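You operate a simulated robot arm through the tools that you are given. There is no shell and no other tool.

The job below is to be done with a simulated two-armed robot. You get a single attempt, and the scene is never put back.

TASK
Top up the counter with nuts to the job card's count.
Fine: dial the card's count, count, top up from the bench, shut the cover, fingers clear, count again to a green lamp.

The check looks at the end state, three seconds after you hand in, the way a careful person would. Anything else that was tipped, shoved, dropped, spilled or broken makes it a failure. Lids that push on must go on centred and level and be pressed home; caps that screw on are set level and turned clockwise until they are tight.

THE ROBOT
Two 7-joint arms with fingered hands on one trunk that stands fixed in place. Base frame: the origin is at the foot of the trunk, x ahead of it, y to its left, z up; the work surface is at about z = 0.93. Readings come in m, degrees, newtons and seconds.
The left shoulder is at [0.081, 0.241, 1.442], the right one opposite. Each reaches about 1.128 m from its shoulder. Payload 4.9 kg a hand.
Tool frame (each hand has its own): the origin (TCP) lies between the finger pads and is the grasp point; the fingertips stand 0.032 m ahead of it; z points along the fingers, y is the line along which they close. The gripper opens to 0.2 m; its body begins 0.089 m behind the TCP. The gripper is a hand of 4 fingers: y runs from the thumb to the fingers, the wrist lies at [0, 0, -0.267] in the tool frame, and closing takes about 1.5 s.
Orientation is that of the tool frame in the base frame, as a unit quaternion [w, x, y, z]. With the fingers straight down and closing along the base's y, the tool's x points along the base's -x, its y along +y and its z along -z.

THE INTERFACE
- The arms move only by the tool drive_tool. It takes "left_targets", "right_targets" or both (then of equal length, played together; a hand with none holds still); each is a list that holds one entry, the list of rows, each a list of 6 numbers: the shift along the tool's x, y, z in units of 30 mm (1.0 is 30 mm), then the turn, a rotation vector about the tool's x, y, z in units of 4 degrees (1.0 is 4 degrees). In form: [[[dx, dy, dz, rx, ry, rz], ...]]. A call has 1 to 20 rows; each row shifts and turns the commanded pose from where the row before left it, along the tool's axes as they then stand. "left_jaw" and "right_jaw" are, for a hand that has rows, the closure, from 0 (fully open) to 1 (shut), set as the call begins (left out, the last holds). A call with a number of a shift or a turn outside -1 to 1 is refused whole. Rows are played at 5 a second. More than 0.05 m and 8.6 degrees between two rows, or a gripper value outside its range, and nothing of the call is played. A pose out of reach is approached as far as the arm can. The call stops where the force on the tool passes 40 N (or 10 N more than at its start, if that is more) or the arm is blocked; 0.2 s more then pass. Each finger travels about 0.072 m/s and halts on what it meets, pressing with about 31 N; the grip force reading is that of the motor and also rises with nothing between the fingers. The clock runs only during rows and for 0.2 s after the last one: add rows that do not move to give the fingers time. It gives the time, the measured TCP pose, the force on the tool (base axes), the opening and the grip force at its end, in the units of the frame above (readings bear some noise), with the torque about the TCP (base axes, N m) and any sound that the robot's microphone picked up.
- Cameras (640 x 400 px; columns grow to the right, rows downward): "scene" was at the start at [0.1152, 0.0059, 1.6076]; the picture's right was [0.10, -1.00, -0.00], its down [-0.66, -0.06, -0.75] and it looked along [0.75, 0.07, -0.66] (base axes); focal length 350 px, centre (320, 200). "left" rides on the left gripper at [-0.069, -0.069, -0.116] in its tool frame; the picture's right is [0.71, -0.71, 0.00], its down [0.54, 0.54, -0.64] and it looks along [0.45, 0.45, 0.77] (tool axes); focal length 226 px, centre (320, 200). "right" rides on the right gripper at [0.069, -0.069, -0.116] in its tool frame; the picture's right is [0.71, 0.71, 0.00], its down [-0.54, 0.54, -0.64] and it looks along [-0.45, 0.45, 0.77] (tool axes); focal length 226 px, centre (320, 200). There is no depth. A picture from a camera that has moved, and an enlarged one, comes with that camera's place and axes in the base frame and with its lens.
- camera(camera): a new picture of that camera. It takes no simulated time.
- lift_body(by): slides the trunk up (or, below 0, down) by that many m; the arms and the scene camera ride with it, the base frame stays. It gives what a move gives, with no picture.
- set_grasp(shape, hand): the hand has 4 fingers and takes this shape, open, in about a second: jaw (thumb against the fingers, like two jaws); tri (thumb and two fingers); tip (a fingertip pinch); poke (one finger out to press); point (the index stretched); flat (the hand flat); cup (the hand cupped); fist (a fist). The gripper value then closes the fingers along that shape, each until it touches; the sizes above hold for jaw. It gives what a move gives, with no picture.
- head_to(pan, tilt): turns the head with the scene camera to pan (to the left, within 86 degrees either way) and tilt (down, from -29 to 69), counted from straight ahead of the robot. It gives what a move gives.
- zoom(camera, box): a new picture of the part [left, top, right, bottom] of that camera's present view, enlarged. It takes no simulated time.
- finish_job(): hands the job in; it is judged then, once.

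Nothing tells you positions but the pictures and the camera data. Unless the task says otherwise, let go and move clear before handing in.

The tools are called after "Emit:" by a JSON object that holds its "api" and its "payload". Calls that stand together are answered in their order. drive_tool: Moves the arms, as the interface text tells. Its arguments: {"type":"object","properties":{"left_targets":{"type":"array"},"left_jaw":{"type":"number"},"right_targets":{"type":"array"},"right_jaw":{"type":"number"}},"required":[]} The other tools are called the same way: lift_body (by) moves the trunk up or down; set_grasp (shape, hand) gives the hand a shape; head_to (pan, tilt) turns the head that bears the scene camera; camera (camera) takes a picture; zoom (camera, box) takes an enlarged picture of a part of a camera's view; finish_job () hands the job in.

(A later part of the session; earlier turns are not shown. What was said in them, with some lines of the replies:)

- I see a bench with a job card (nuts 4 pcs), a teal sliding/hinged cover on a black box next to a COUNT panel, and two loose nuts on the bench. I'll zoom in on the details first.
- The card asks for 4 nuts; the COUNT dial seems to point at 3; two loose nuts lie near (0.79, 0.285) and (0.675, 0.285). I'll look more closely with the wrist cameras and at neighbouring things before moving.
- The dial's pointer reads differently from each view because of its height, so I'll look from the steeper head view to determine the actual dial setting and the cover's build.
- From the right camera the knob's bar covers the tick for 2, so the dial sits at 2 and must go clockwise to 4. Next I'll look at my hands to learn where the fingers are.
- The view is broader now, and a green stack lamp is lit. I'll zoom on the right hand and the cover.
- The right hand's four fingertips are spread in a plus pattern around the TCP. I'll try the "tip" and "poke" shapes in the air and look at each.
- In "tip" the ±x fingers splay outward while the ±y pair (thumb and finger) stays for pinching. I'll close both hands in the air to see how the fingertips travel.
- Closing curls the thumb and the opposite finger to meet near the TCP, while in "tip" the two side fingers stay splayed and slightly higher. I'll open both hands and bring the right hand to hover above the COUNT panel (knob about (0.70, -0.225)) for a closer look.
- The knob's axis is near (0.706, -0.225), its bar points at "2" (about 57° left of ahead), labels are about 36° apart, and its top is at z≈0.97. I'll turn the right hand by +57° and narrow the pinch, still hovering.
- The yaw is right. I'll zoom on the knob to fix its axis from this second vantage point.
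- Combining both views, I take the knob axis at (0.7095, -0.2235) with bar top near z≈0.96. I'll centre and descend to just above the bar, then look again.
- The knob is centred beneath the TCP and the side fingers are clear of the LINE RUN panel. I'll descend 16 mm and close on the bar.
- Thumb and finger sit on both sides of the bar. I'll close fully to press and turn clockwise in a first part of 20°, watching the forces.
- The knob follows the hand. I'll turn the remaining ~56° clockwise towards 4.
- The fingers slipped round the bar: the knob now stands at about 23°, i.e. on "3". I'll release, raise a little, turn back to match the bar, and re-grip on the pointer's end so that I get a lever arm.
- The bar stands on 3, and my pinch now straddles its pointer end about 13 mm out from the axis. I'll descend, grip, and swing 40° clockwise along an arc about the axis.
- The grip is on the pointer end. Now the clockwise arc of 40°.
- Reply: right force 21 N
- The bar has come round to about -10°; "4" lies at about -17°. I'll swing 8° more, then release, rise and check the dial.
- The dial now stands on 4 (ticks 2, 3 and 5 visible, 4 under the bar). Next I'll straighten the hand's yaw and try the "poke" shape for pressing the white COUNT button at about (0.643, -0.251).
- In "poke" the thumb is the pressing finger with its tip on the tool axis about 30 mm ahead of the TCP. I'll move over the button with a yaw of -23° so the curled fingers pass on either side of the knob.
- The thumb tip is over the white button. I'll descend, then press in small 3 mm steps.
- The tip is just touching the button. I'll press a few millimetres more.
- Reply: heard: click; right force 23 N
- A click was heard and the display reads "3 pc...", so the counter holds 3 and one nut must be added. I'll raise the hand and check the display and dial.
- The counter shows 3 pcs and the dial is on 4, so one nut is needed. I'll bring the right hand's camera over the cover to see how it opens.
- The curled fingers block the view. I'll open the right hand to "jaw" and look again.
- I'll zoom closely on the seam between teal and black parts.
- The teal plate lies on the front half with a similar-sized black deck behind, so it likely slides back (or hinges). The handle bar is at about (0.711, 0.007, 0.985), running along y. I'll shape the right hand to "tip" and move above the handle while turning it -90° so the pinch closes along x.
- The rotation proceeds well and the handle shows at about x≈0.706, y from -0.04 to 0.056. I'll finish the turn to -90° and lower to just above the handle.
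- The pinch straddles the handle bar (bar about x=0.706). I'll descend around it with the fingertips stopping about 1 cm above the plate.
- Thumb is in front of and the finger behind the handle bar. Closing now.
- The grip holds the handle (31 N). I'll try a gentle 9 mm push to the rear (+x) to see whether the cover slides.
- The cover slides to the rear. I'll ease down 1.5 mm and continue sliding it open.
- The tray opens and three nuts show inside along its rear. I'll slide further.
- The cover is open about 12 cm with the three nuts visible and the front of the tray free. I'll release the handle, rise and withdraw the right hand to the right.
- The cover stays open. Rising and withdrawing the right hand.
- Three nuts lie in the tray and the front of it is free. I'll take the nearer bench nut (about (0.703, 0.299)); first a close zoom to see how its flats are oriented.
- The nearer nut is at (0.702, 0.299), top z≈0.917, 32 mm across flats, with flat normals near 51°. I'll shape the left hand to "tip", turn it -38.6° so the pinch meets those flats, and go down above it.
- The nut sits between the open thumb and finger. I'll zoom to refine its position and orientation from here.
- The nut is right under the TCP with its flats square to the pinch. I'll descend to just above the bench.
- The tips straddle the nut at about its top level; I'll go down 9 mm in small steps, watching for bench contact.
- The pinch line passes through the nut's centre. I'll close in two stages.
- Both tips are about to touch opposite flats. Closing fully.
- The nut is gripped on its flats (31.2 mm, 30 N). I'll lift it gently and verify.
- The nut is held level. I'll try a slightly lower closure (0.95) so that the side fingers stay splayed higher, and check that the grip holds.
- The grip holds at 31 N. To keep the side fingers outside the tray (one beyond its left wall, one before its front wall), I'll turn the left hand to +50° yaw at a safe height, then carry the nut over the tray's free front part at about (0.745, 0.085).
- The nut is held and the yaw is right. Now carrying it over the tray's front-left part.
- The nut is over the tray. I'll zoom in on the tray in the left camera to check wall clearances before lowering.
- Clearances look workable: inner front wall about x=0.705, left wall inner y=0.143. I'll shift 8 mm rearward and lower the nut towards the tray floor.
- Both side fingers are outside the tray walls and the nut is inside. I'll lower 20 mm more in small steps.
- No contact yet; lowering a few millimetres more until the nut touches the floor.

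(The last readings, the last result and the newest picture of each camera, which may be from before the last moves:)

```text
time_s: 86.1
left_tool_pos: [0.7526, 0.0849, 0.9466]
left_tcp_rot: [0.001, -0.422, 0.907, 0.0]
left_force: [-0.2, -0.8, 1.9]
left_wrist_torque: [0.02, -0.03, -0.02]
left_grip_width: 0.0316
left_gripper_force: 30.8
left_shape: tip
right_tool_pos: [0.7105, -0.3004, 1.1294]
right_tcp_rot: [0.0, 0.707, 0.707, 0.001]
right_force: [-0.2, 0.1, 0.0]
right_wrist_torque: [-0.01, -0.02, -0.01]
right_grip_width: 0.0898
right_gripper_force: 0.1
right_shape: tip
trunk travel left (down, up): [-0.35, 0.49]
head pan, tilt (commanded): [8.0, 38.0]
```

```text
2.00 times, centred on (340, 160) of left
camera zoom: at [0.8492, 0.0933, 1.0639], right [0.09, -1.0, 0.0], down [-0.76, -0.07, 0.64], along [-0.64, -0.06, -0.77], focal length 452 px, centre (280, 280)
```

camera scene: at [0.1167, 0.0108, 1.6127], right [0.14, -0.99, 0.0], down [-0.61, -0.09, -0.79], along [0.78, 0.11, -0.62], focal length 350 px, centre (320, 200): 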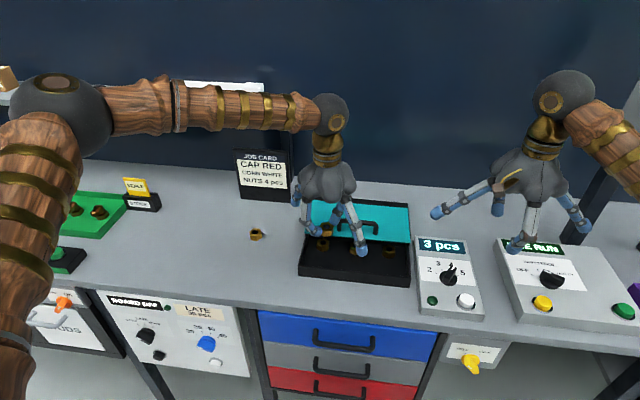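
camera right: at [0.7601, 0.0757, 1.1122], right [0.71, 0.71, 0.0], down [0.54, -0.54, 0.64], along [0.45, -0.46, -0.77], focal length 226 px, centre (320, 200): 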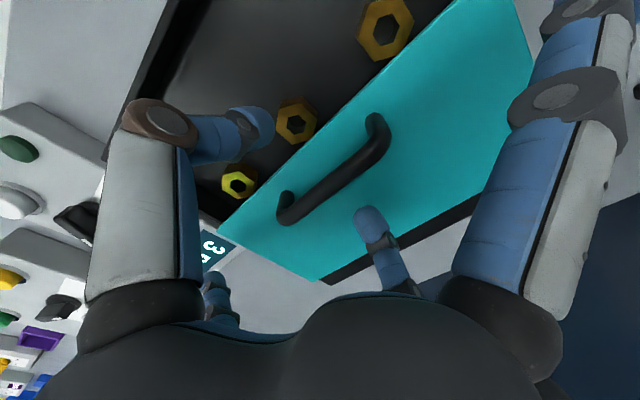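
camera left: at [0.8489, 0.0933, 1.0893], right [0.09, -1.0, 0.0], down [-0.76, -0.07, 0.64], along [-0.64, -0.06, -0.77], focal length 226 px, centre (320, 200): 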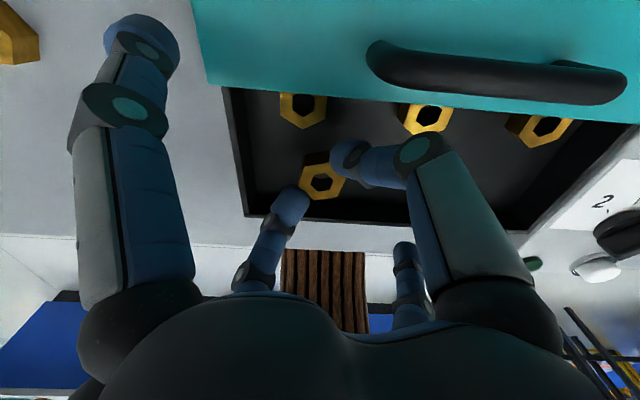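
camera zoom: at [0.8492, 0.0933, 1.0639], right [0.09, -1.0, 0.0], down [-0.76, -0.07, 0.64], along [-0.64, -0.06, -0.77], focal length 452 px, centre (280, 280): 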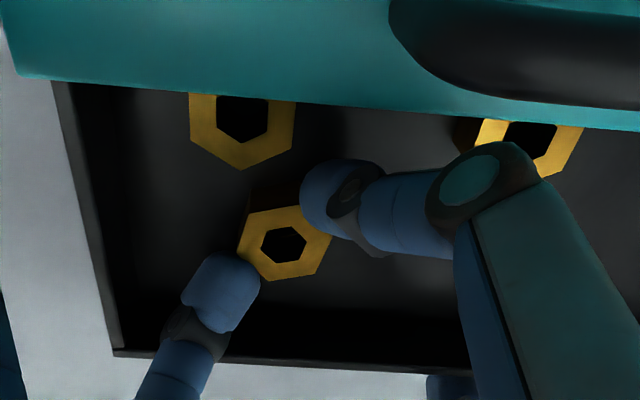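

A slight upward force suggests the nut is at the floor. I'll open just enough to release it.

Emit:
{"api": "drive_tool", "payload": {"left_targets": [[[0, 0, 0, 0, 0, 0], [0, 0, 0, 0, 0, 0], [0, 0, 0, 0, 0, 0]]], "left_jaw": 0.78}}

Emit:
{"api": "zoom", "payload": {"camera": "left", "box": [220, 60, 460, 260]}}

Emit:
{"api": "zoom", "payload": {"camera": "scene", "box": [270, 170, 420, 300]}}

```text
time_s: 86.9
left_tool_pos: [0.7516, 0.0852, 0.9478]
left_tcp_rot: [0.0, -0.422, 0.906, 0.001]
left_force: [-0.1, 0.3, -0.3]
left_wrist_torque: [0.01, 0.0, -0.01]
left_grip_width: 0.0439
left_gripper_force: 0.1
left_shape: tip
right_tool_pos: [0.7097, -0.2997, 1.1293]
right_tcp_rot: [0.0, 0.707, 0.707, 0.0]
right_force: [0.1, 0.4, 0.6]
right_wrist_torque: [0.01, 0.02, -0.03]
right_grip_width: 0.0899
right_gripper_force: 0.0
right_shape: tip
trunk travel left (down, up): [-0.35, 0.49]
head pan, tilt (commanded): [8.0, 38.0]
```

```text
2.00 times, centred on (340, 160) of left
camera zoom: at [0.8491, 0.0932, 1.0637], right [0.09, -1.0, 0.0], down [-0.76, -0.07, 0.64], along [-0.64, -0.06, -0.77], focal length 452 px, centre (280, 280)
```

zoom: 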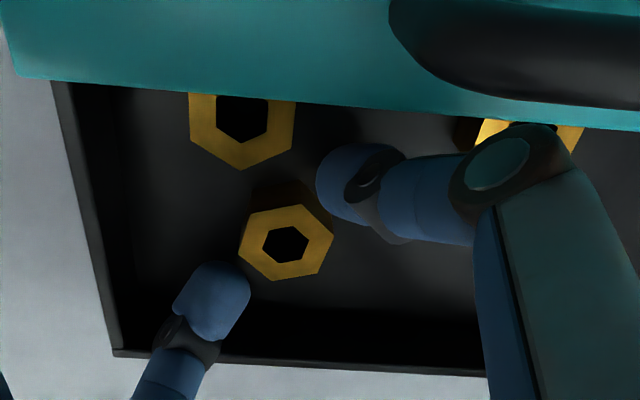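

```text
3.08 times, centred on (345, 235) of scene
camera zoom: at [0.117, 0.0097, 1.6127], right [0.14, -0.99, 0.0], down [-0.61, -0.09, -0.79], along [0.78, 0.11, -0.62], focal length 1078 px, centre (243, 92)
```

zoom: 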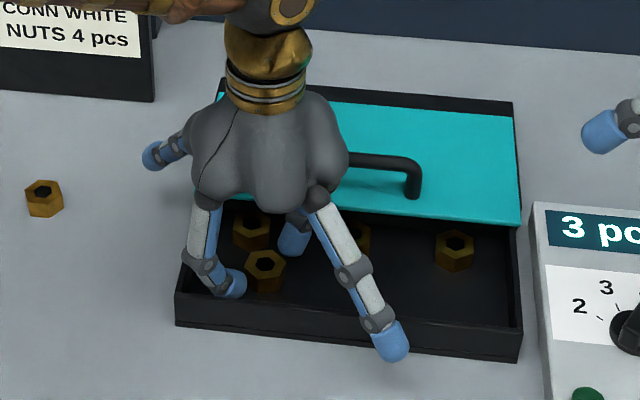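

The nut is released and rests flat. I'll rise straight up, then withdraw the left hand to the left.

Emit:
{"api": "drive_tool", "payload": {"left_targets": [[[0, 0, -0.3, 0, 0, 0], [0, 0, -0.6, 0, 0, 0], [0, 0, -0.9, 0, 0, 0], [0, 0, -0.9, 0, 0, 0], [0, 0, -0.9, 0, 0, 0], [0, 0, -0.9, 0, 0, 0], [0, 0, -0.9, 0, 0, 0], [-0.73, 0.61, 0, 0, 0, 0], [-0.73, 0.61, 0, 0, 0, 0], [-0.73, 0.61, 0, 0, 0, 0], [-0.73, 0.61, 0, 0, 0, 0], [-0.73, 0.61, 0, 0, 0, 0], [-0.73, 0.61, 0, 0, 0, 0], [-0.73, 0.61, 0, 0, 0, 0], [-0.73, 0.61, 0, 0, 0, 0], [0, 0, 0, 0, 0, 0]]]}}

Emit:
{"api": "camera", "payload": {"camera": "scene"}}

Emit:
{"api": "zoom", "payload": {"camera": "scene", "box": [270, 170, 420, 300]}}

```text
time_s: 90.3
left_tool_pos: [0.7546, 0.3128, 1.1108]
left_tcp_rot: [-0.001, -0.422, 0.907, 0.0]
left_force: [-0.1, -0.3, 0.1]
left_wrist_torque: [-0.01, -0.02, 0.03]
left_grip_width: 0.0441
left_gripper_force: 0.0
left_shape: tip
right_tool_pos: [0.7107, -0.299, 1.129]
right_tcp_rot: [0.0, 0.707, 0.707, 0.0]
right_force: [0.4, 0.1, -0.1]
right_wrist_torque: [0.01, 0.02, -0.05]
right_grip_width: 0.0896
right_gripper_force: 0.1
right_shape: tip
trunk travel left (down, up): [-0.35, 0.49]
head pan, tilt (commanded): [8.0, 38.0]
```

```text
taken
camera scene: at [0.1173, 0.0089, 1.6127], right [0.14, -0.99, 0.0], down [-0.61, -0.09, -0.79], along [0.78, 0.11, -0.62], focal length 350 px, centre (320, 200)
```

scene: 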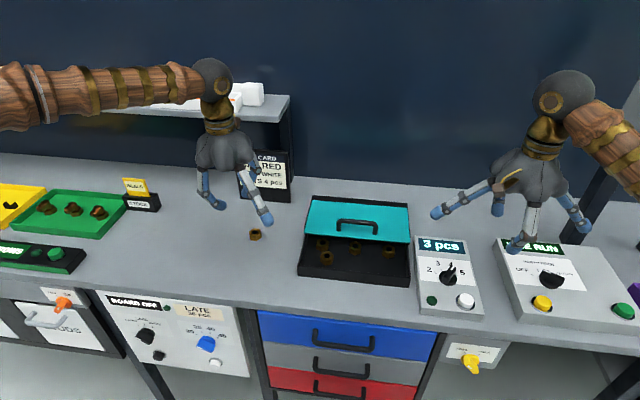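

```text
3.08 times, centred on (345, 235) of scene
camera zoom: at [0.1173, 0.0089, 1.6127], right [0.14, -0.99, 0.0], down [-0.61, -0.09, -0.79], along [0.78, 0.11, -0.62], focal length 1078 px, centre (243, 92)
```

zoom: 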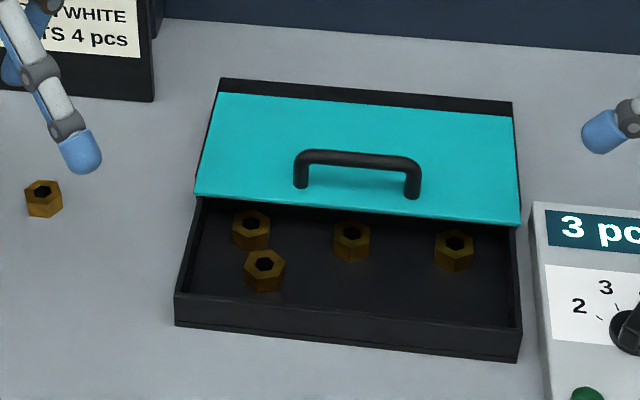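

Four nuts now lie in the tray. Next I'll bring the right hand back over the handle (about (0.829, 0.0085)) to pull the cover shut.

Emit:
{"api": "drive_tool", "payload": {"right_targets": [[[0.932, 0.357, 0, 0, 0, 0], [0.932, 0.357, 0, 0, 0, 0], [0.932, 0.357, 0, 0, 0, 0], [0.932, 0.357, 0, 0, 0, 0], [0.932, 0.357, 0, 0, 0, 0], [0.932, 0.357, 0, 0, 0, 0], [0.932, 0.357, 0, 0, 0, 0], [0.932, 0.357, 0, 0, 0, 0], [0.932, 0.357, 0, 0, 0, 0], [0.932, 0.357, 0, 0, 0, 0], [0.932, 0.357, 0, 0, 0, 0], [0, 0, 0.7, 0, 0, 0], [0, 0, 0.7, 0, 0, 0], [0, 0, 0, 0, 0, 0]]], "right_jaw": 0.6}}

Emit:
{"api": "camera", "payload": {"camera": "right"}}

Emit:
{"api": "zoom", "payload": {"camera": "scene", "box": [250, 130, 430, 300]}}

```text
time_s: 93.3
left_tool_pos: [0.7543, 0.3125, 1.1097]
left_tcp_rot: [0.0, -0.422, 0.906, 0.001]
left_force: [-0.6, -0.1, 0.0]
left_wrist_torque: [0.01, 0.0, 0.01]
left_grip_width: 0.0441
left_gripper_force: 0.1
left_shape: tip
right_tool_pos: [0.83, 0.0093, 1.0886]
right_tcp_rot: [0.0, 0.707, 0.707, 0.0]
right_force: [0.3, 0.2, 0.3]
right_wrist_torque: [0.04, -0.02, -0.03]
right_grip_width: 0.0805
right_gripper_force: 0.1
right_shape: tip
trunk travel left (down, up): [-0.35, 0.49]
head pan, tilt (commanded): [8.0, 38.0]
```

```text
taken
camera right: at [0.7604, 0.0777, 1.2043], right [0.71, 0.71, 0.0], down [0.54, -0.54, 0.64], along [0.45, -0.46, -0.77], focal length 226 px, centre (320, 200)
```

right: 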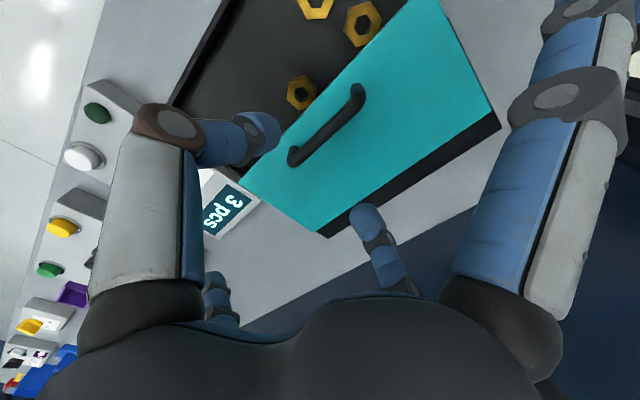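

```text
2.35 times, centred on (340, 215) of scene
camera zoom: at [0.1166, 0.0106, 1.6127], right [0.14, -0.99, 0.0], down [-0.61, -0.09, -0.79], along [0.78, 0.11, -0.62], focal length 824 px, centre (273, 165)
```

zoom: 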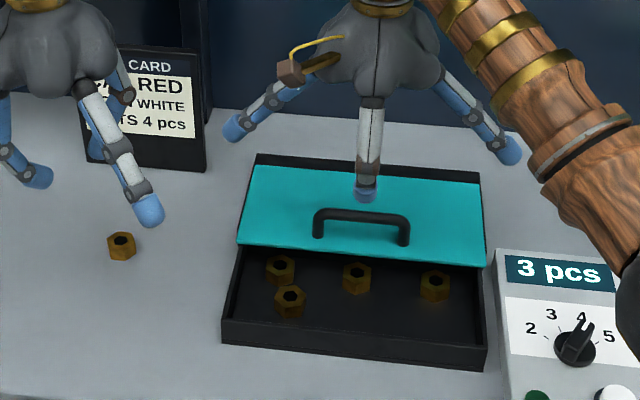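

The pinch straddles the handle as before. Descending and closing on it.

Emit:
{"api": "drive_tool", "payload": {"right_targets": [[[0, 0, 0.8, 0, 0, 0], [0, 0, 0.8, 0, 0, 0], [0, 0, 0.8, 0, 0, 0], [0, 0, 0.7, 0, 0, 0], [0, 0, 0, 0, 0, 0]]]}}

Emit:
{"api": "drive_tool", "payload": {"right_targets": [[[0, 0, 0, 0, 0, 0], [0, 0, 0, 0, 0, 0], [0, 0, 0, 0, 0, 0], [0, 0, 0, 0, 0, 0], [0, 0, 0, 0, 0, 0], [0, 0, 0, 0, 0, 0]]], "right_jaw": 1.0}}

Emit:
{"api": "zoom", "payload": {"camera": "scene", "box": [250, 130, 430, 300]}}

Emit:
{"api": "camera", "payload": {"camera": "right"}}

```text
time_s: 94.5
left_tool_pos: [0.7527, 0.3133, 1.1105]
left_tcp_rot: [0.001, -0.421, 0.907, 0.0]
left_force: [-0.3, -0.3, 0.1]
left_wrist_torque: [0.01, -0.04, 0.01]
left_grip_width: 0.0438
left_gripper_force: 0.1
left_shape: tip
right_tool_pos: [0.8299, 0.0091, 0.9962]
right_tcp_rot: [0.0, 0.707, 0.707, 0.0]
right_force: [0.0, 0.3, -0.2]
right_wrist_torque: [0.03, 0.0, 0.01]
right_grip_width: 0.0803
right_gripper_force: 0.1
right_shape: tip
trunk travel left (down, up): [-0.35, 0.49]
head pan, tilt (commanded): [8.0, 38.0]
```

```text
time_s: 95.9
left_tool_pos: [0.7536, 0.3115, 1.111]
left_tcp_rot: [-0.001, -0.422, 0.907, 0.0]
left_force: [-0.1, -0.1, -0.4]
left_wrist_torque: [0.01, 0.05, -0.03]
left_grip_width: 0.0442
left_gripper_force: 0.0
left_shape: tip
right_tool_pos: [0.8298, 0.0102, 0.9937]
right_tcp_rot: [-0.001, 0.708, 0.707, -0.002]
right_force: [-1.3, 0.2, -13.8]
right_wrist_torque: [0.02, 0.07, 0.0]
right_grip_width: 0.0044
right_gripper_force: 31.2
right_shape: tip
trunk travel left (down, up): [-0.35, 0.49]
head pan, tilt (commanded): [8.0, 38.0]
```

```text
2.35 times, centred on (340, 215) of scene
camera zoom: at [0.1187, 0.01, 1.6124], right [0.14, -0.99, 0.0], down [-0.61, -0.09, -0.79], along [0.78, 0.11, -0.62], focal length 824 px, centre (273, 165)
```

zoom: 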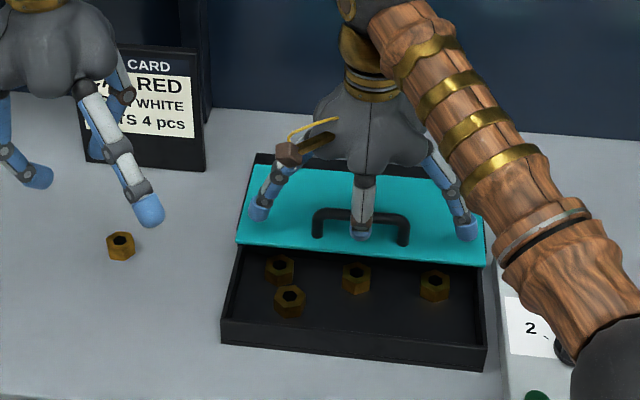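

```text
taken
camera right: at [0.7615, 0.0781, 1.1107], right [0.71, 0.71, 0.0], down [0.54, -0.54, 0.64], along [0.45, -0.46, -0.77], focal length 226 px, centre (320, 200)
```

right: 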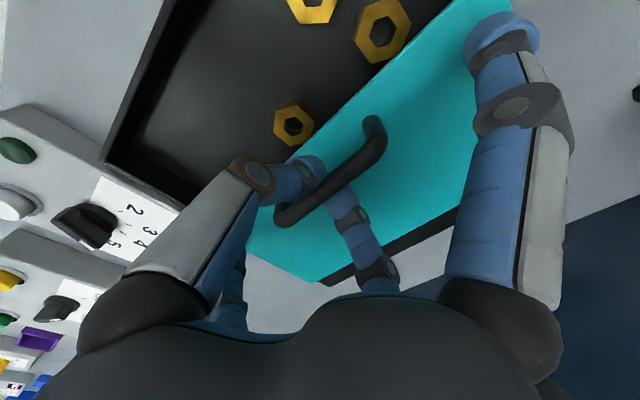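

The handle is gripped. I'll pull the cover forward, first 10.5 cm.

Emit:
{"api": "drive_tool", "payload": {"right_targets": [[[0, -0.1, 0.03, 0, 0, 0], [0, -0.3, 0, 0, 0, 0], [0, -0.4, 0, 0, 0, 0], [0, -0.4, 0, 0, 0, 0], [0, -0.4, 0, 0, 0, 0], [0, -0.4, 0, 0, 0, 0], [0, -0.4, 0, 0, 0, 0], [0, -0.4, 0, 0, 0, 0], [0, -0.4, 0, 0, 0, 0], [0, -0.3, 0, 0, 0, 0], [0, 0, 0, 0, 0, 0]]]}}

Emit:
{"api": "zoom", "payload": {"camera": "scene", "box": [250, 130, 430, 300]}}

```text
time_s: 98.3
left_tool_pos: [0.7546, 0.3134, 1.1096]
left_tcp_rot: [-0.001, -0.421, 0.907, -0.001]
left_force: [0.1, -0.1, 0.2]
left_wrist_torque: [-0.01, 0.05, -0.01]
left_grip_width: 0.0443
left_gripper_force: 0.0
left_shape: tip
right_tool_pos: [0.7256, 0.0085, 0.9931]
right_tcp_rot: [0.0, 0.707, 0.708, 0.0]
right_force: [-0.8, 5.9, -9.3]
right_wrist_torque: [0.1, 0.0, 0.0]
right_grip_width: 0.0043
right_gripper_force: 30.8
right_shape: tip
trunk travel left (down, up): [-0.35, 0.49]
head pan, tilt (commanded): [8.0, 38.0]
```

```text
2.35 times, centred on (340, 215) of scene
camera zoom: at [0.1183, 0.0109, 1.6125], right [0.14, -0.99, 0.0], down [-0.61, -0.09, -0.79], along [0.78, 0.11, -0.62], focal length 824 px, centre (273, 165)
```

zoom: 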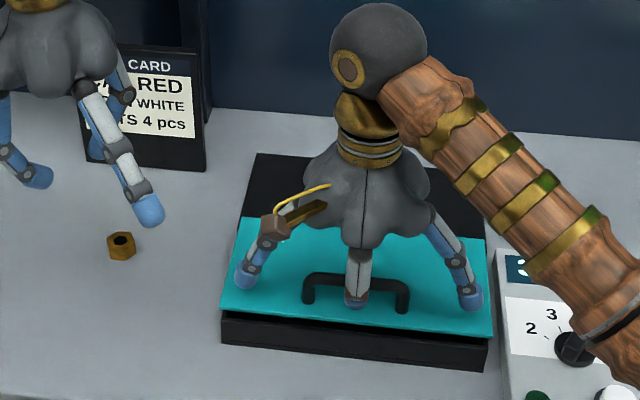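

Almost shut; about 16 mm remain. I'll pull the last part in 3 mm steps.

Emit:
{"api": "drive_tool", "payload": {"right_targets": [[[0, -0.1, 0, 0, 0, 0], [0, -0.1, 0, 0, 0, 0], [0, -0.1, 0, 0, 0, 0], [0, -0.1, 0, 0, 0, 0], [0, -0.1, 0, 0, 0, 0], [0, 0, 0, 0, 0, 0]]]}}

Emit:
{"api": "zoom", "payload": {"camera": "scene", "box": [250, 130, 430, 300]}}

```text
time_s: 99.7
left_tool_pos: [0.7552, 0.3139, 1.1092]
left_tcp_rot: [-0.001, -0.422, 0.907, 0.0]
left_force: [0.3, 0.3, 0.0]
left_wrist_torque: [0.02, 0.01, 0.03]
left_grip_width: 0.0438
left_gripper_force: 0.2
left_shape: tip
right_tool_pos: [0.7107, 0.0087, 0.9928]
right_tcp_rot: [0.0, 0.708, 0.706, 0.0]
right_force: [6.6, 5.7, -16.5]
right_wrist_torque: [0.1, -0.06, -0.05]
right_grip_width: 0.0042
right_gripper_force: 31.1
right_shape: tip
trunk travel left (down, up): [-0.35, 0.49]
head pan, tilt (commanded): [8.0, 38.0]
```

```text
2.35 times, centred on (340, 215) of scene
camera zoom: at [0.1197, 0.0108, 1.6124], right [0.14, -0.99, 0.0], down [-0.61, -0.09, -0.79], along [0.78, 0.11, -0.62], focal length 824 px, centre (273, 165)
```

zoom: 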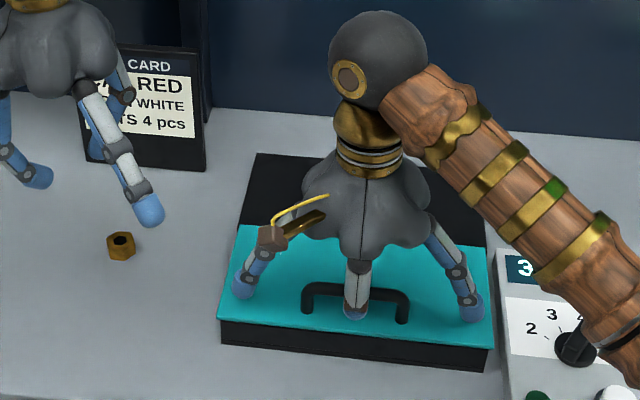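

Resistance begins (about 6.6 N), so the stop is near. Two more small steps.

Emit:
{"api": "drive_tool", "payload": {"right_targets": [[[0, -0.07, 0, 0, 0, 0], [0, -0.07, 0, 0, 0, 0], [0, 0, 0, 0, 0, 0]]]}}

Emit:
{"api": "zoom", "payload": {"camera": "scene", "box": [250, 130, 430, 300]}}

```text
time_s: 100.5
left_tool_pos: [0.7573, 0.3128, 1.1084]
left_tcp_rot: [-0.001, -0.421, 0.907, 0.0]
left_force: [-0.5, -0.8, 0.3]
left_wrist_torque: [0.01, 0.01, 0.01]
left_grip_width: 0.0437
left_gripper_force: 0.1
left_shape: tip
right_tool_pos: [0.7059, 0.0092, 0.9922]
right_tcp_rot: [0.0, 0.707, 0.707, -0.001]
right_force: [13.1, 4.7, -16.2]
right_wrist_torque: [0.05, -0.1, -0.02]
right_grip_width: 0.0037
right_gripper_force: 31.3
right_shape: tip
trunk travel left (down, up): [-0.35, 0.49]
head pan, tilt (commanded): [8.0, 38.0]
```

```text
2.35 times, centred on (340, 215) of scene
camera zoom: at [0.1211, 0.0109, 1.6123], right [0.14, -0.99, 0.0], down [-0.61, -0.09, -0.79], along [0.78, 0.11, -0.62], focal length 824 px, centre (273, 165)
```

zoom: 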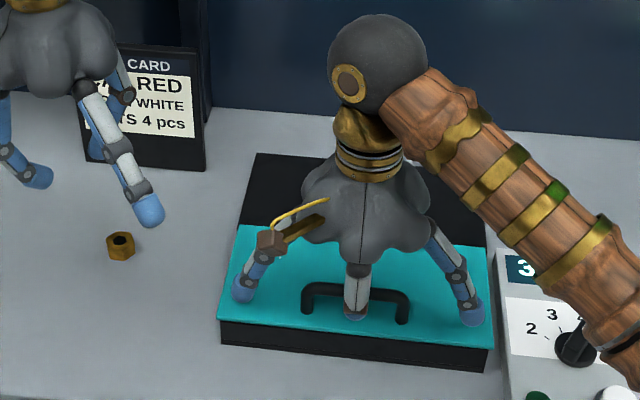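

The pull force rises to 13 N against the stop, so the cover is shut. I'll relax, open the fingers, rise and look.

Emit:
{"api": "drive_tool", "payload": {"right_targets": [[[0, 0.07, 0, 0, 0, 0], [0, 0, 0, 0, 0, 0], [0, 0, 0, 0, 0, 0], [0, 0, 0, 0, 0, 0], [0, 0, 0, 0, 0, 0], [0, 0, -0.6, 0, 0, 0], [0, 0, -0.9, 0, 0, 0], [0, 0, -0.9, 0, 0, 0], [0, 0, -0.9, 0, 0, 0], [0, 0, -0.9, 0, 0, 0], [0, 0, 0, 0, 0, 0]]], "right_jaw": 0.55}}

Emit:
{"api": "camera", "payload": {"camera": "scene"}}

Emit:
{"api": "zoom", "payload": {"camera": "scene", "box": [270, 170, 420, 300]}}

```text
time_s: 102.9
left_tool_pos: [0.7541, 0.3122, 1.1107]
left_tcp_rot: [0.001, -0.421, 0.907, 0.0]
left_force: [1.0, 0.0, 0.0]
left_wrist_torque: [0.01, 0.01, -0.03]
left_grip_width: 0.044
left_gripper_force: 0.1
left_shape: tip
right_tool_pos: [0.7059, 0.0078, 1.1196]
right_tcp_rot: [-0.001, 0.707, 0.707, -0.001]
right_force: [0.9, -0.7, -0.2]
right_wrist_torque: [0.0, 0.01, -0.01]
right_grip_width: 0.0898
right_gripper_force: 0.1
right_shape: tip
trunk travel left (down, up): [-0.35, 0.49]
head pan, tilt (commanded): [8.0, 38.0]
```

```text
taken
camera scene: at [0.1175, 0.0099, 1.6126], right [0.14, -0.99, 0.0], down [-0.61, -0.09, -0.79], along [0.78, 0.11, -0.62], focal length 350 px, centre (320, 200)
```

scene: 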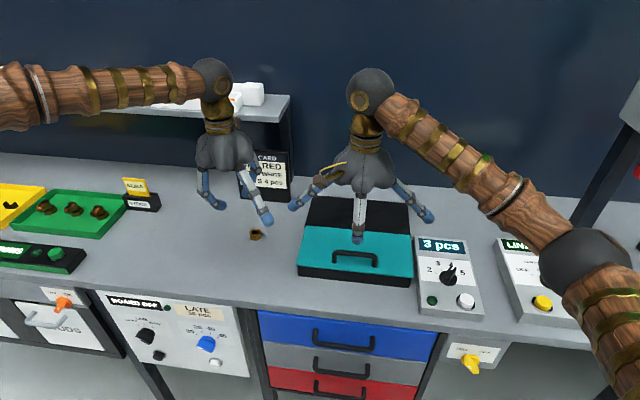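

```text
3.08 times, centred on (345, 235) of scene
camera zoom: at [0.1175, 0.0099, 1.6126], right [0.14, -0.99, 0.0], down [-0.61, -0.09, -0.79], along [0.78, 0.11, -0.62], focal length 1078 px, centre (243, 92)
```

zoom: 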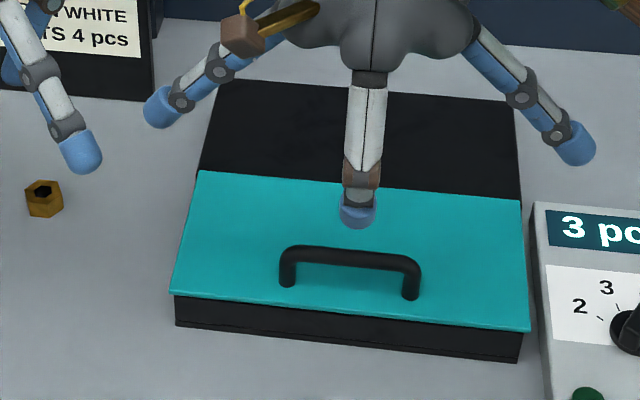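

The cover is shut. I'll move the left hand well away, bring the right hand over the COUNT button and turn it back to the -23° yaw.

Emit:
{"api": "drive_tool", "payload": {"right_targets": [[[-0.955, -0.237, 0, 0, 0, 0], [-0.955, -0.237, 0, 0, 0, 0], [-0.955, -0.237, 0, 0, 0, 0], [-0.955, -0.237, 0, 0, 0, 0], [-0.955, -0.237, 0, 0, 0, 0], [-0.955, -0.237, 0, 0, 0, 0], [-0.955, -0.237, 0, 0, 0, 0], [-0.955, -0.237, 0, 0, 0, 0], [-0.955, -0.237, 0, 0, 0, 0], [0, 0, 0, 0, 0, 0]]], "left_targets": [[[-0.5, 0.43, -0.8, 0, 0, 0], [-0.5, 0.43, -0.8, 0, 0, 0], [-0.5, 0.43, -0.8, 0, 0, 0], [-0.5, 0.43, -0.8, 0, 0, 0], [0, 0, 0, 0, 0, 0], [0, 0, 0, 0, 0, 0], [0, 0, 0, 0, 0, 0], [0, 0, 0, 0, 0, 0], [0, 0, 0, 0, 0, 0], [0, 0, 0, 0, 0, 0]]]}}

Emit:
{"api": "drive_tool", "payload": {"right_targets": [[[0, 0, 0, 0, 0, -0.985], [0, 0, 0, 0, 0, -0.985], [0, 0, 0, 0, 0, -0.985], [0, 0, 0, 0, 0, -0.985], [0, 0, 0, 0, 0, -0.985], [0, 0, 0, 0, 0, -0.985], [0, 0, 0, 0, 0, -0.985], [0, 0, 0, 0, 0, -0.985], [0, 0, 0, 0, 0, -0.985], [0, 0, 0, 0, 0, -0.985], [0, 0, 0, 0, 0, -0.985], [0, 0, 0, 0, 0, -0.985], [0, 0, 0, 0, 0, -0.985], [0, 0, 0, 0, 0, -0.985], [0, 0, 0, 0, 0, -0.985], [0, 0, 0, 0, 0, -0.985], [0, 0, 0, 0, 0, -0.985], [0, 0, 0, 0, 0, 0]]]}}

Emit:
{"api": "set_grasp", "payload": {"hand": "right", "shape": "poke"}}

Emit:
{"api": "camera", "payload": {"camera": "right"}}

Emit:
{"api": "camera", "payload": {"camera": "scene"}}

```text
time_s: 105.1
left_tool_pos: [0.7551, 0.3932, 1.2062]
left_tcp_rot: [0.0, -0.421, 0.907, 0.0]
left_force: [0.6, -0.2, -0.5]
left_wrist_torque: [0.01, 0.0, 0.0]
left_grip_width: 0.0438
left_gripper_force: 0.0
left_shape: tip
right_tool_pos: [0.6417, -0.2492, 1.1202]
right_tcp_rot: [0.0, 0.707, 0.707, 0.001]
right_force: [-0.9, -0.8, 0.4]
right_wrist_torque: [-0.02, 0.02, -0.02]
right_grip_width: 0.0897
right_gripper_force: 0.1
right_shape: tip
trunk travel left (down, up): [-0.35, 0.49]
head pan, tilt (commanded): [8.0, 38.0]
```

```text
time_s: 108.9
left_tool_pos: [0.7542, 0.3909, 1.2067]
left_tcp_rot: [0.0, -0.422, 0.907, 0.0]
left_force: [0.8, 0.1, -0.4]
left_wrist_torque: [0.01, -0.01, 0.01]
left_grip_width: 0.0441
left_gripper_force: 0.0
left_shape: tip
right_tool_pos: [0.6435, -0.2484, 1.1205]
right_tcp_rot: [-0.001, 0.2, 0.98, 0.0]
right_force: [0.1, -0.7, 0.4]
right_wrist_torque: [-0.03, 0.02, 0.01]
right_grip_width: 0.0899
right_gripper_force: 0.1
right_shape: tip
trunk travel left (down, up): [-0.35, 0.49]
head pan, tilt (commanded): [8.0, 38.0]
```

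```text
time_s: 109.8
left_tool_pos: [0.7534, 0.3922, 1.2066]
left_tcp_rot: [0.0, -0.422, 0.907, 0.0]
left_force: [-0.1, 0.6, -0.5]
left_wrist_torque: [-0.03, 0.04, 0.01]
left_grip_width: 0.0441
left_gripper_force: 0.1
left_shape: tip
right_tool_pos: [0.6424, -0.2492, 1.1213]
right_tcp_rot: [0.0, 0.2, 0.98, 0.0]
right_force: [-0.2, 0.4, -0.1]
right_wrist_torque: [0.01, 0.03, -0.01]
right_grip_width: 0.0003
right_gripper_force: 0.0
right_shape: poke
trunk travel left (down, up): [-0.35, 0.49]
head pan, tilt (commanded): [8.0, 38.0]
```

```text
taken
camera right: at [0.5525, -0.2858, 1.2367], right [-0.37, 0.93, 0.0], down [0.71, 0.29, 0.64], along [0.6, 0.24, -0.77], focal length 226 px, centre (320, 200)
```

right: 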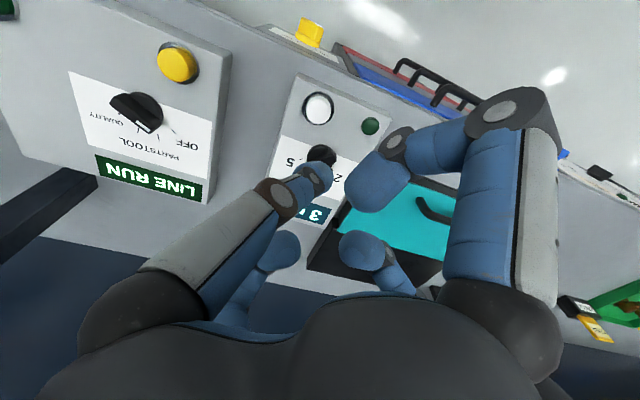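

```text
taken
camera scene: at [0.117, 0.0098, 1.6127], right [0.14, -0.99, 0.0], down [-0.61, -0.09, -0.79], along [0.78, 0.11, -0.62], focal length 350 px, centre (320, 200)
```

scene: 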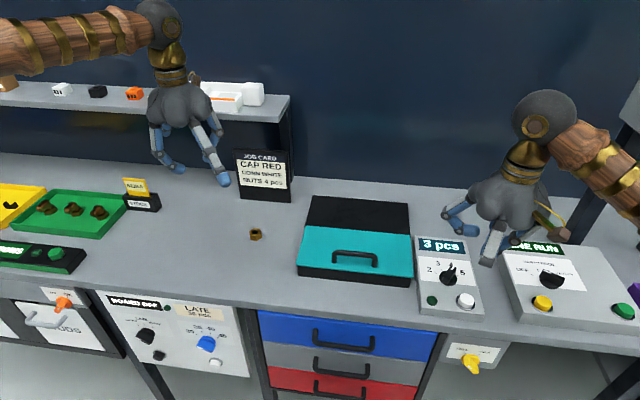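

The right thumb is again above the white button. I'll descend and press as before.

Emit:
{"api": "drive_tool", "payload": {"right_targets": [[[-0.04, -0.09, 0.9, 0, 0, 0], [0, 0, 0.9, 0, 0, 0], [0, 0, 0.9, 0, 0, 0], [0, 0, 0.9, 0, 0, 0], [0, 0, 0.7, 0, 0, 0], [0, 0, 0.2, 0, 0, 0], [0, 0, 0.1, 0, 0, 0], [0, 0, 0, 0, 0, 0]]]}}

Emit:
{"api": "zoom", "payload": {"camera": "right", "box": [230, 60, 430, 240]}}

```text
time_s: 111.6
left_tool_pos: [0.7536, 0.3922, 1.2063]
left_tcp_rot: [0.0, -0.422, 0.907, 0.0]
left_force: [-0.3, -0.3, 0.4]
left_wrist_torque: [0.0, -0.04, 0.04]
left_grip_width: 0.0439
left_gripper_force: 0.0
left_shape: tip
right_tool_pos: [0.6426, -0.2515, 0.9834]
right_tcp_rot: [0.0, 0.2, 0.98, 0.0]
right_force: [0.6, 0.4, -0.1]
right_wrist_torque: [-0.01, 0.02, 0.0]
right_grip_width: 0.0001
right_gripper_force: 0.2
right_shape: poke
trunk travel left (down, up): [-0.35, 0.49]
head pan, tilt (commanded): [8.0, 38.0]
```

```text
2.22 times, centred on (330, 150) of right
camera zoom: at [0.5518, -0.2888, 1.0994], right [-0.37, 0.93, 0.0], down [0.71, 0.29, 0.64], along [0.6, 0.24, -0.77], focal length 502 px, centre (298, 311)
```

zoom: 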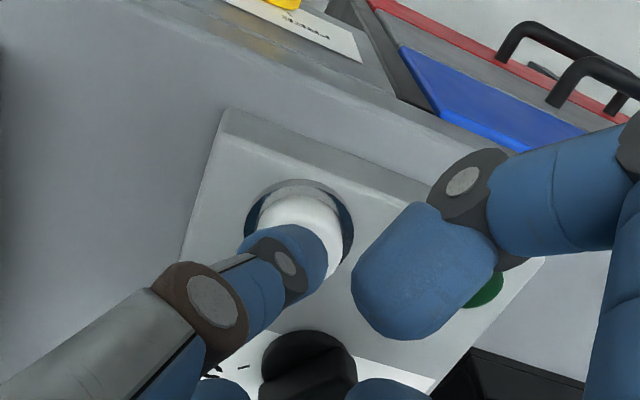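

The tip is just above the button. Pressing now in small steps.

Emit:
{"api": "drive_tool", "payload": {"right_targets": [[[0, 0, 0.1, 0, 0, 0], [0, 0, 0.1, 0, 0, 0], [0, 0, 0.1, 0, 0, 0], [0, 0, 0.1, 0, 0, 0], [0, 0, 0, 0, 0, 0]]]}}

Emit:
{"api": "zoom", "payload": {"camera": "scene", "box": [390, 220, 500, 330]}}

```text
time_s: 112.8
left_tool_pos: [0.7522, 0.3921, 1.2069]
left_tcp_rot: [0.0, -0.422, 0.907, -0.001]
left_force: [-0.6, 0.2, -0.8]
left_wrist_torque: [0.02, -0.01, 0.03]
left_grip_width: 0.0439
left_gripper_force: 0.1
left_shape: tip
right_tool_pos: [0.6428, -0.2523, 0.9716]
right_tcp_rot: [0.001, 0.201, 0.98, 0.0]
right_force: [1.3, -2.7, 21.0]
right_wrist_torque: [-0.05, 0.0, -0.02]
right_grip_width: 0.0002
right_gripper_force: 0.0
right_shape: poke
trunk travel left (down, up): [-0.35, 0.49]
head pan, tilt (commanded): [8.0, 38.0]
heard: click
```

```text
3.64 times, centred on (445, 275) of scene
camera zoom: at [0.115, 0.0104, 1.6131], right [0.14, -0.99, 0.0], down [-0.61, -0.09, -0.79], along [0.78, 0.11, -0.61], focal length 1274 px, centre (-134, -73)
```

zoom: 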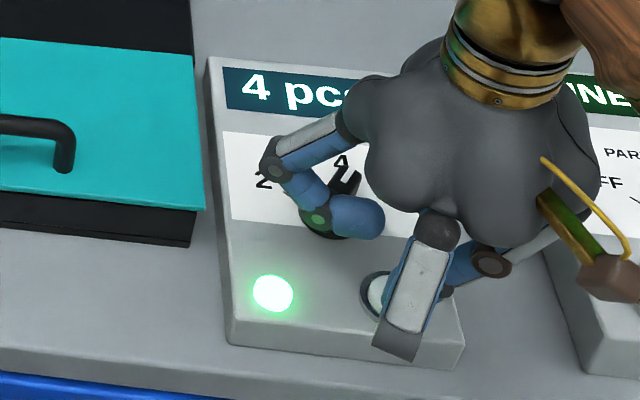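

The display reads "4 pcs" and the lamp is green. I'll raise the right hand off the button and withdraw it without touching anything.

Emit:
{"api": "drive_tool", "payload": {"right_targets": [[[0, 0, -0.5, 0, 0, 0], [0, 0, -0.9, 0, 0, 0], [0, 0, -0.9, 0, 0, 0], [0, 0, -0.9, 0, 0, 0], [0, 0, -0.9, 0, 0, 0], [0, 0, -0.9, 0, 0, 0], [0, 0, -0.9, 0, 0, 0], [0, 0, -0.9, 0, 0, 0], [0, -0.9, -0.5, 0, 0, 0], [0, -0.9, 0, 0, 0, 0], [0, -0.9, 0, 0, 0, 0], [0, 0, 0, 0, 0, 0]]]}}

Emit:
{"api": "camera", "payload": {"camera": "scene"}}

Emit:
{"api": "zoom", "payload": {"camera": "scene", "box": [270, 170, 510, 330]}}

```text
time_s: 115.4
left_tool_pos: [0.754, 0.394, 1.2055]
left_tcp_rot: [0.0, -0.423, 0.906, 0.0]
left_force: [0.5, -0.1, 1.3]
left_wrist_torque: [-0.01, 0.02, -0.01]
left_grip_width: 0.0441
left_gripper_force: 0.0
left_shape: tip
right_tool_pos: [0.6111, -0.3266, 1.1898]
right_tcp_rot: [0.0, 0.199, 0.98, 0.0]
right_force: [0.3, 0.0, 0.0]
right_wrist_torque: [0.02, -0.01, 0.01]
right_grip_width: 0.0003
right_gripper_force: 0.0
right_shape: poke
trunk travel left (down, up): [-0.35, 0.49]
head pan, tilt (commanded): [8.0, 38.0]
```

```text
taken
camera scene: at [0.1172, 0.0103, 1.6127], right [0.14, -0.99, 0.0], down [-0.61, -0.09, -0.79], along [0.78, 0.11, -0.62], focal length 350 px, centre (320, 200)
```

scene: 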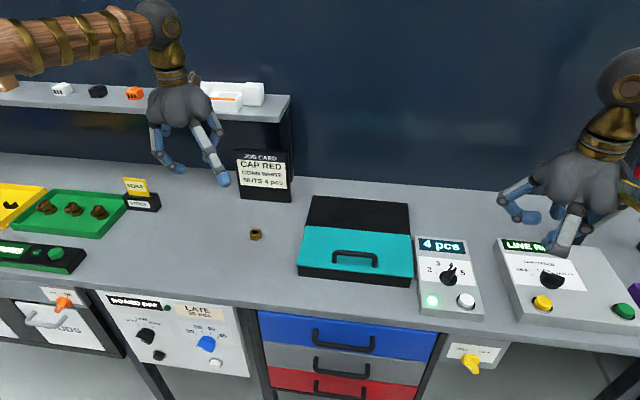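

```text
2.50 times, centred on (390, 250) of scene
camera zoom: at [0.1172, 0.0103, 1.6127], right [0.14, -0.99, 0.0], down [-0.61, -0.09, -0.79], along [0.78, 0.11, -0.62], focal length 876 px, centre (145, 75)
```

zoom: 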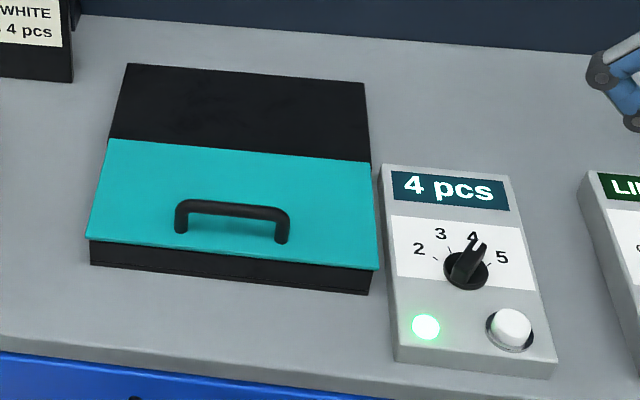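

The counter shows 4 pcs with the lamp green, the cover is shut, both hands are clear, and the other nut, card and panels are where they were. I'm handing the job in.

Emit:
{"api": "finish_job", "payload": {}}

```text
The job is handed in.
```

The counter is topped up to the job card's count. It reads 4 pcs with the lamp green, and I've handed the job in.

- **Dial:** I turned the COUNT dial from 2 to 4. The first grip slipped and left it on 3, so I re-gripped and finished the turn.
- **First count:** it read 3 pcs, so one nut was missing.
- **Top-up:** I slid the cover back, took the nearer nut from the bench and set it down in the tray with the other three. The second bench nut was left in place.
- **Second count:** I pulled the cover shut against its stop and moved the left hand clear. Pressing COUNT again gave 4 pcs and the green lamp.

In the last picture both hands were clear, and nothing else on the bench looked moved.
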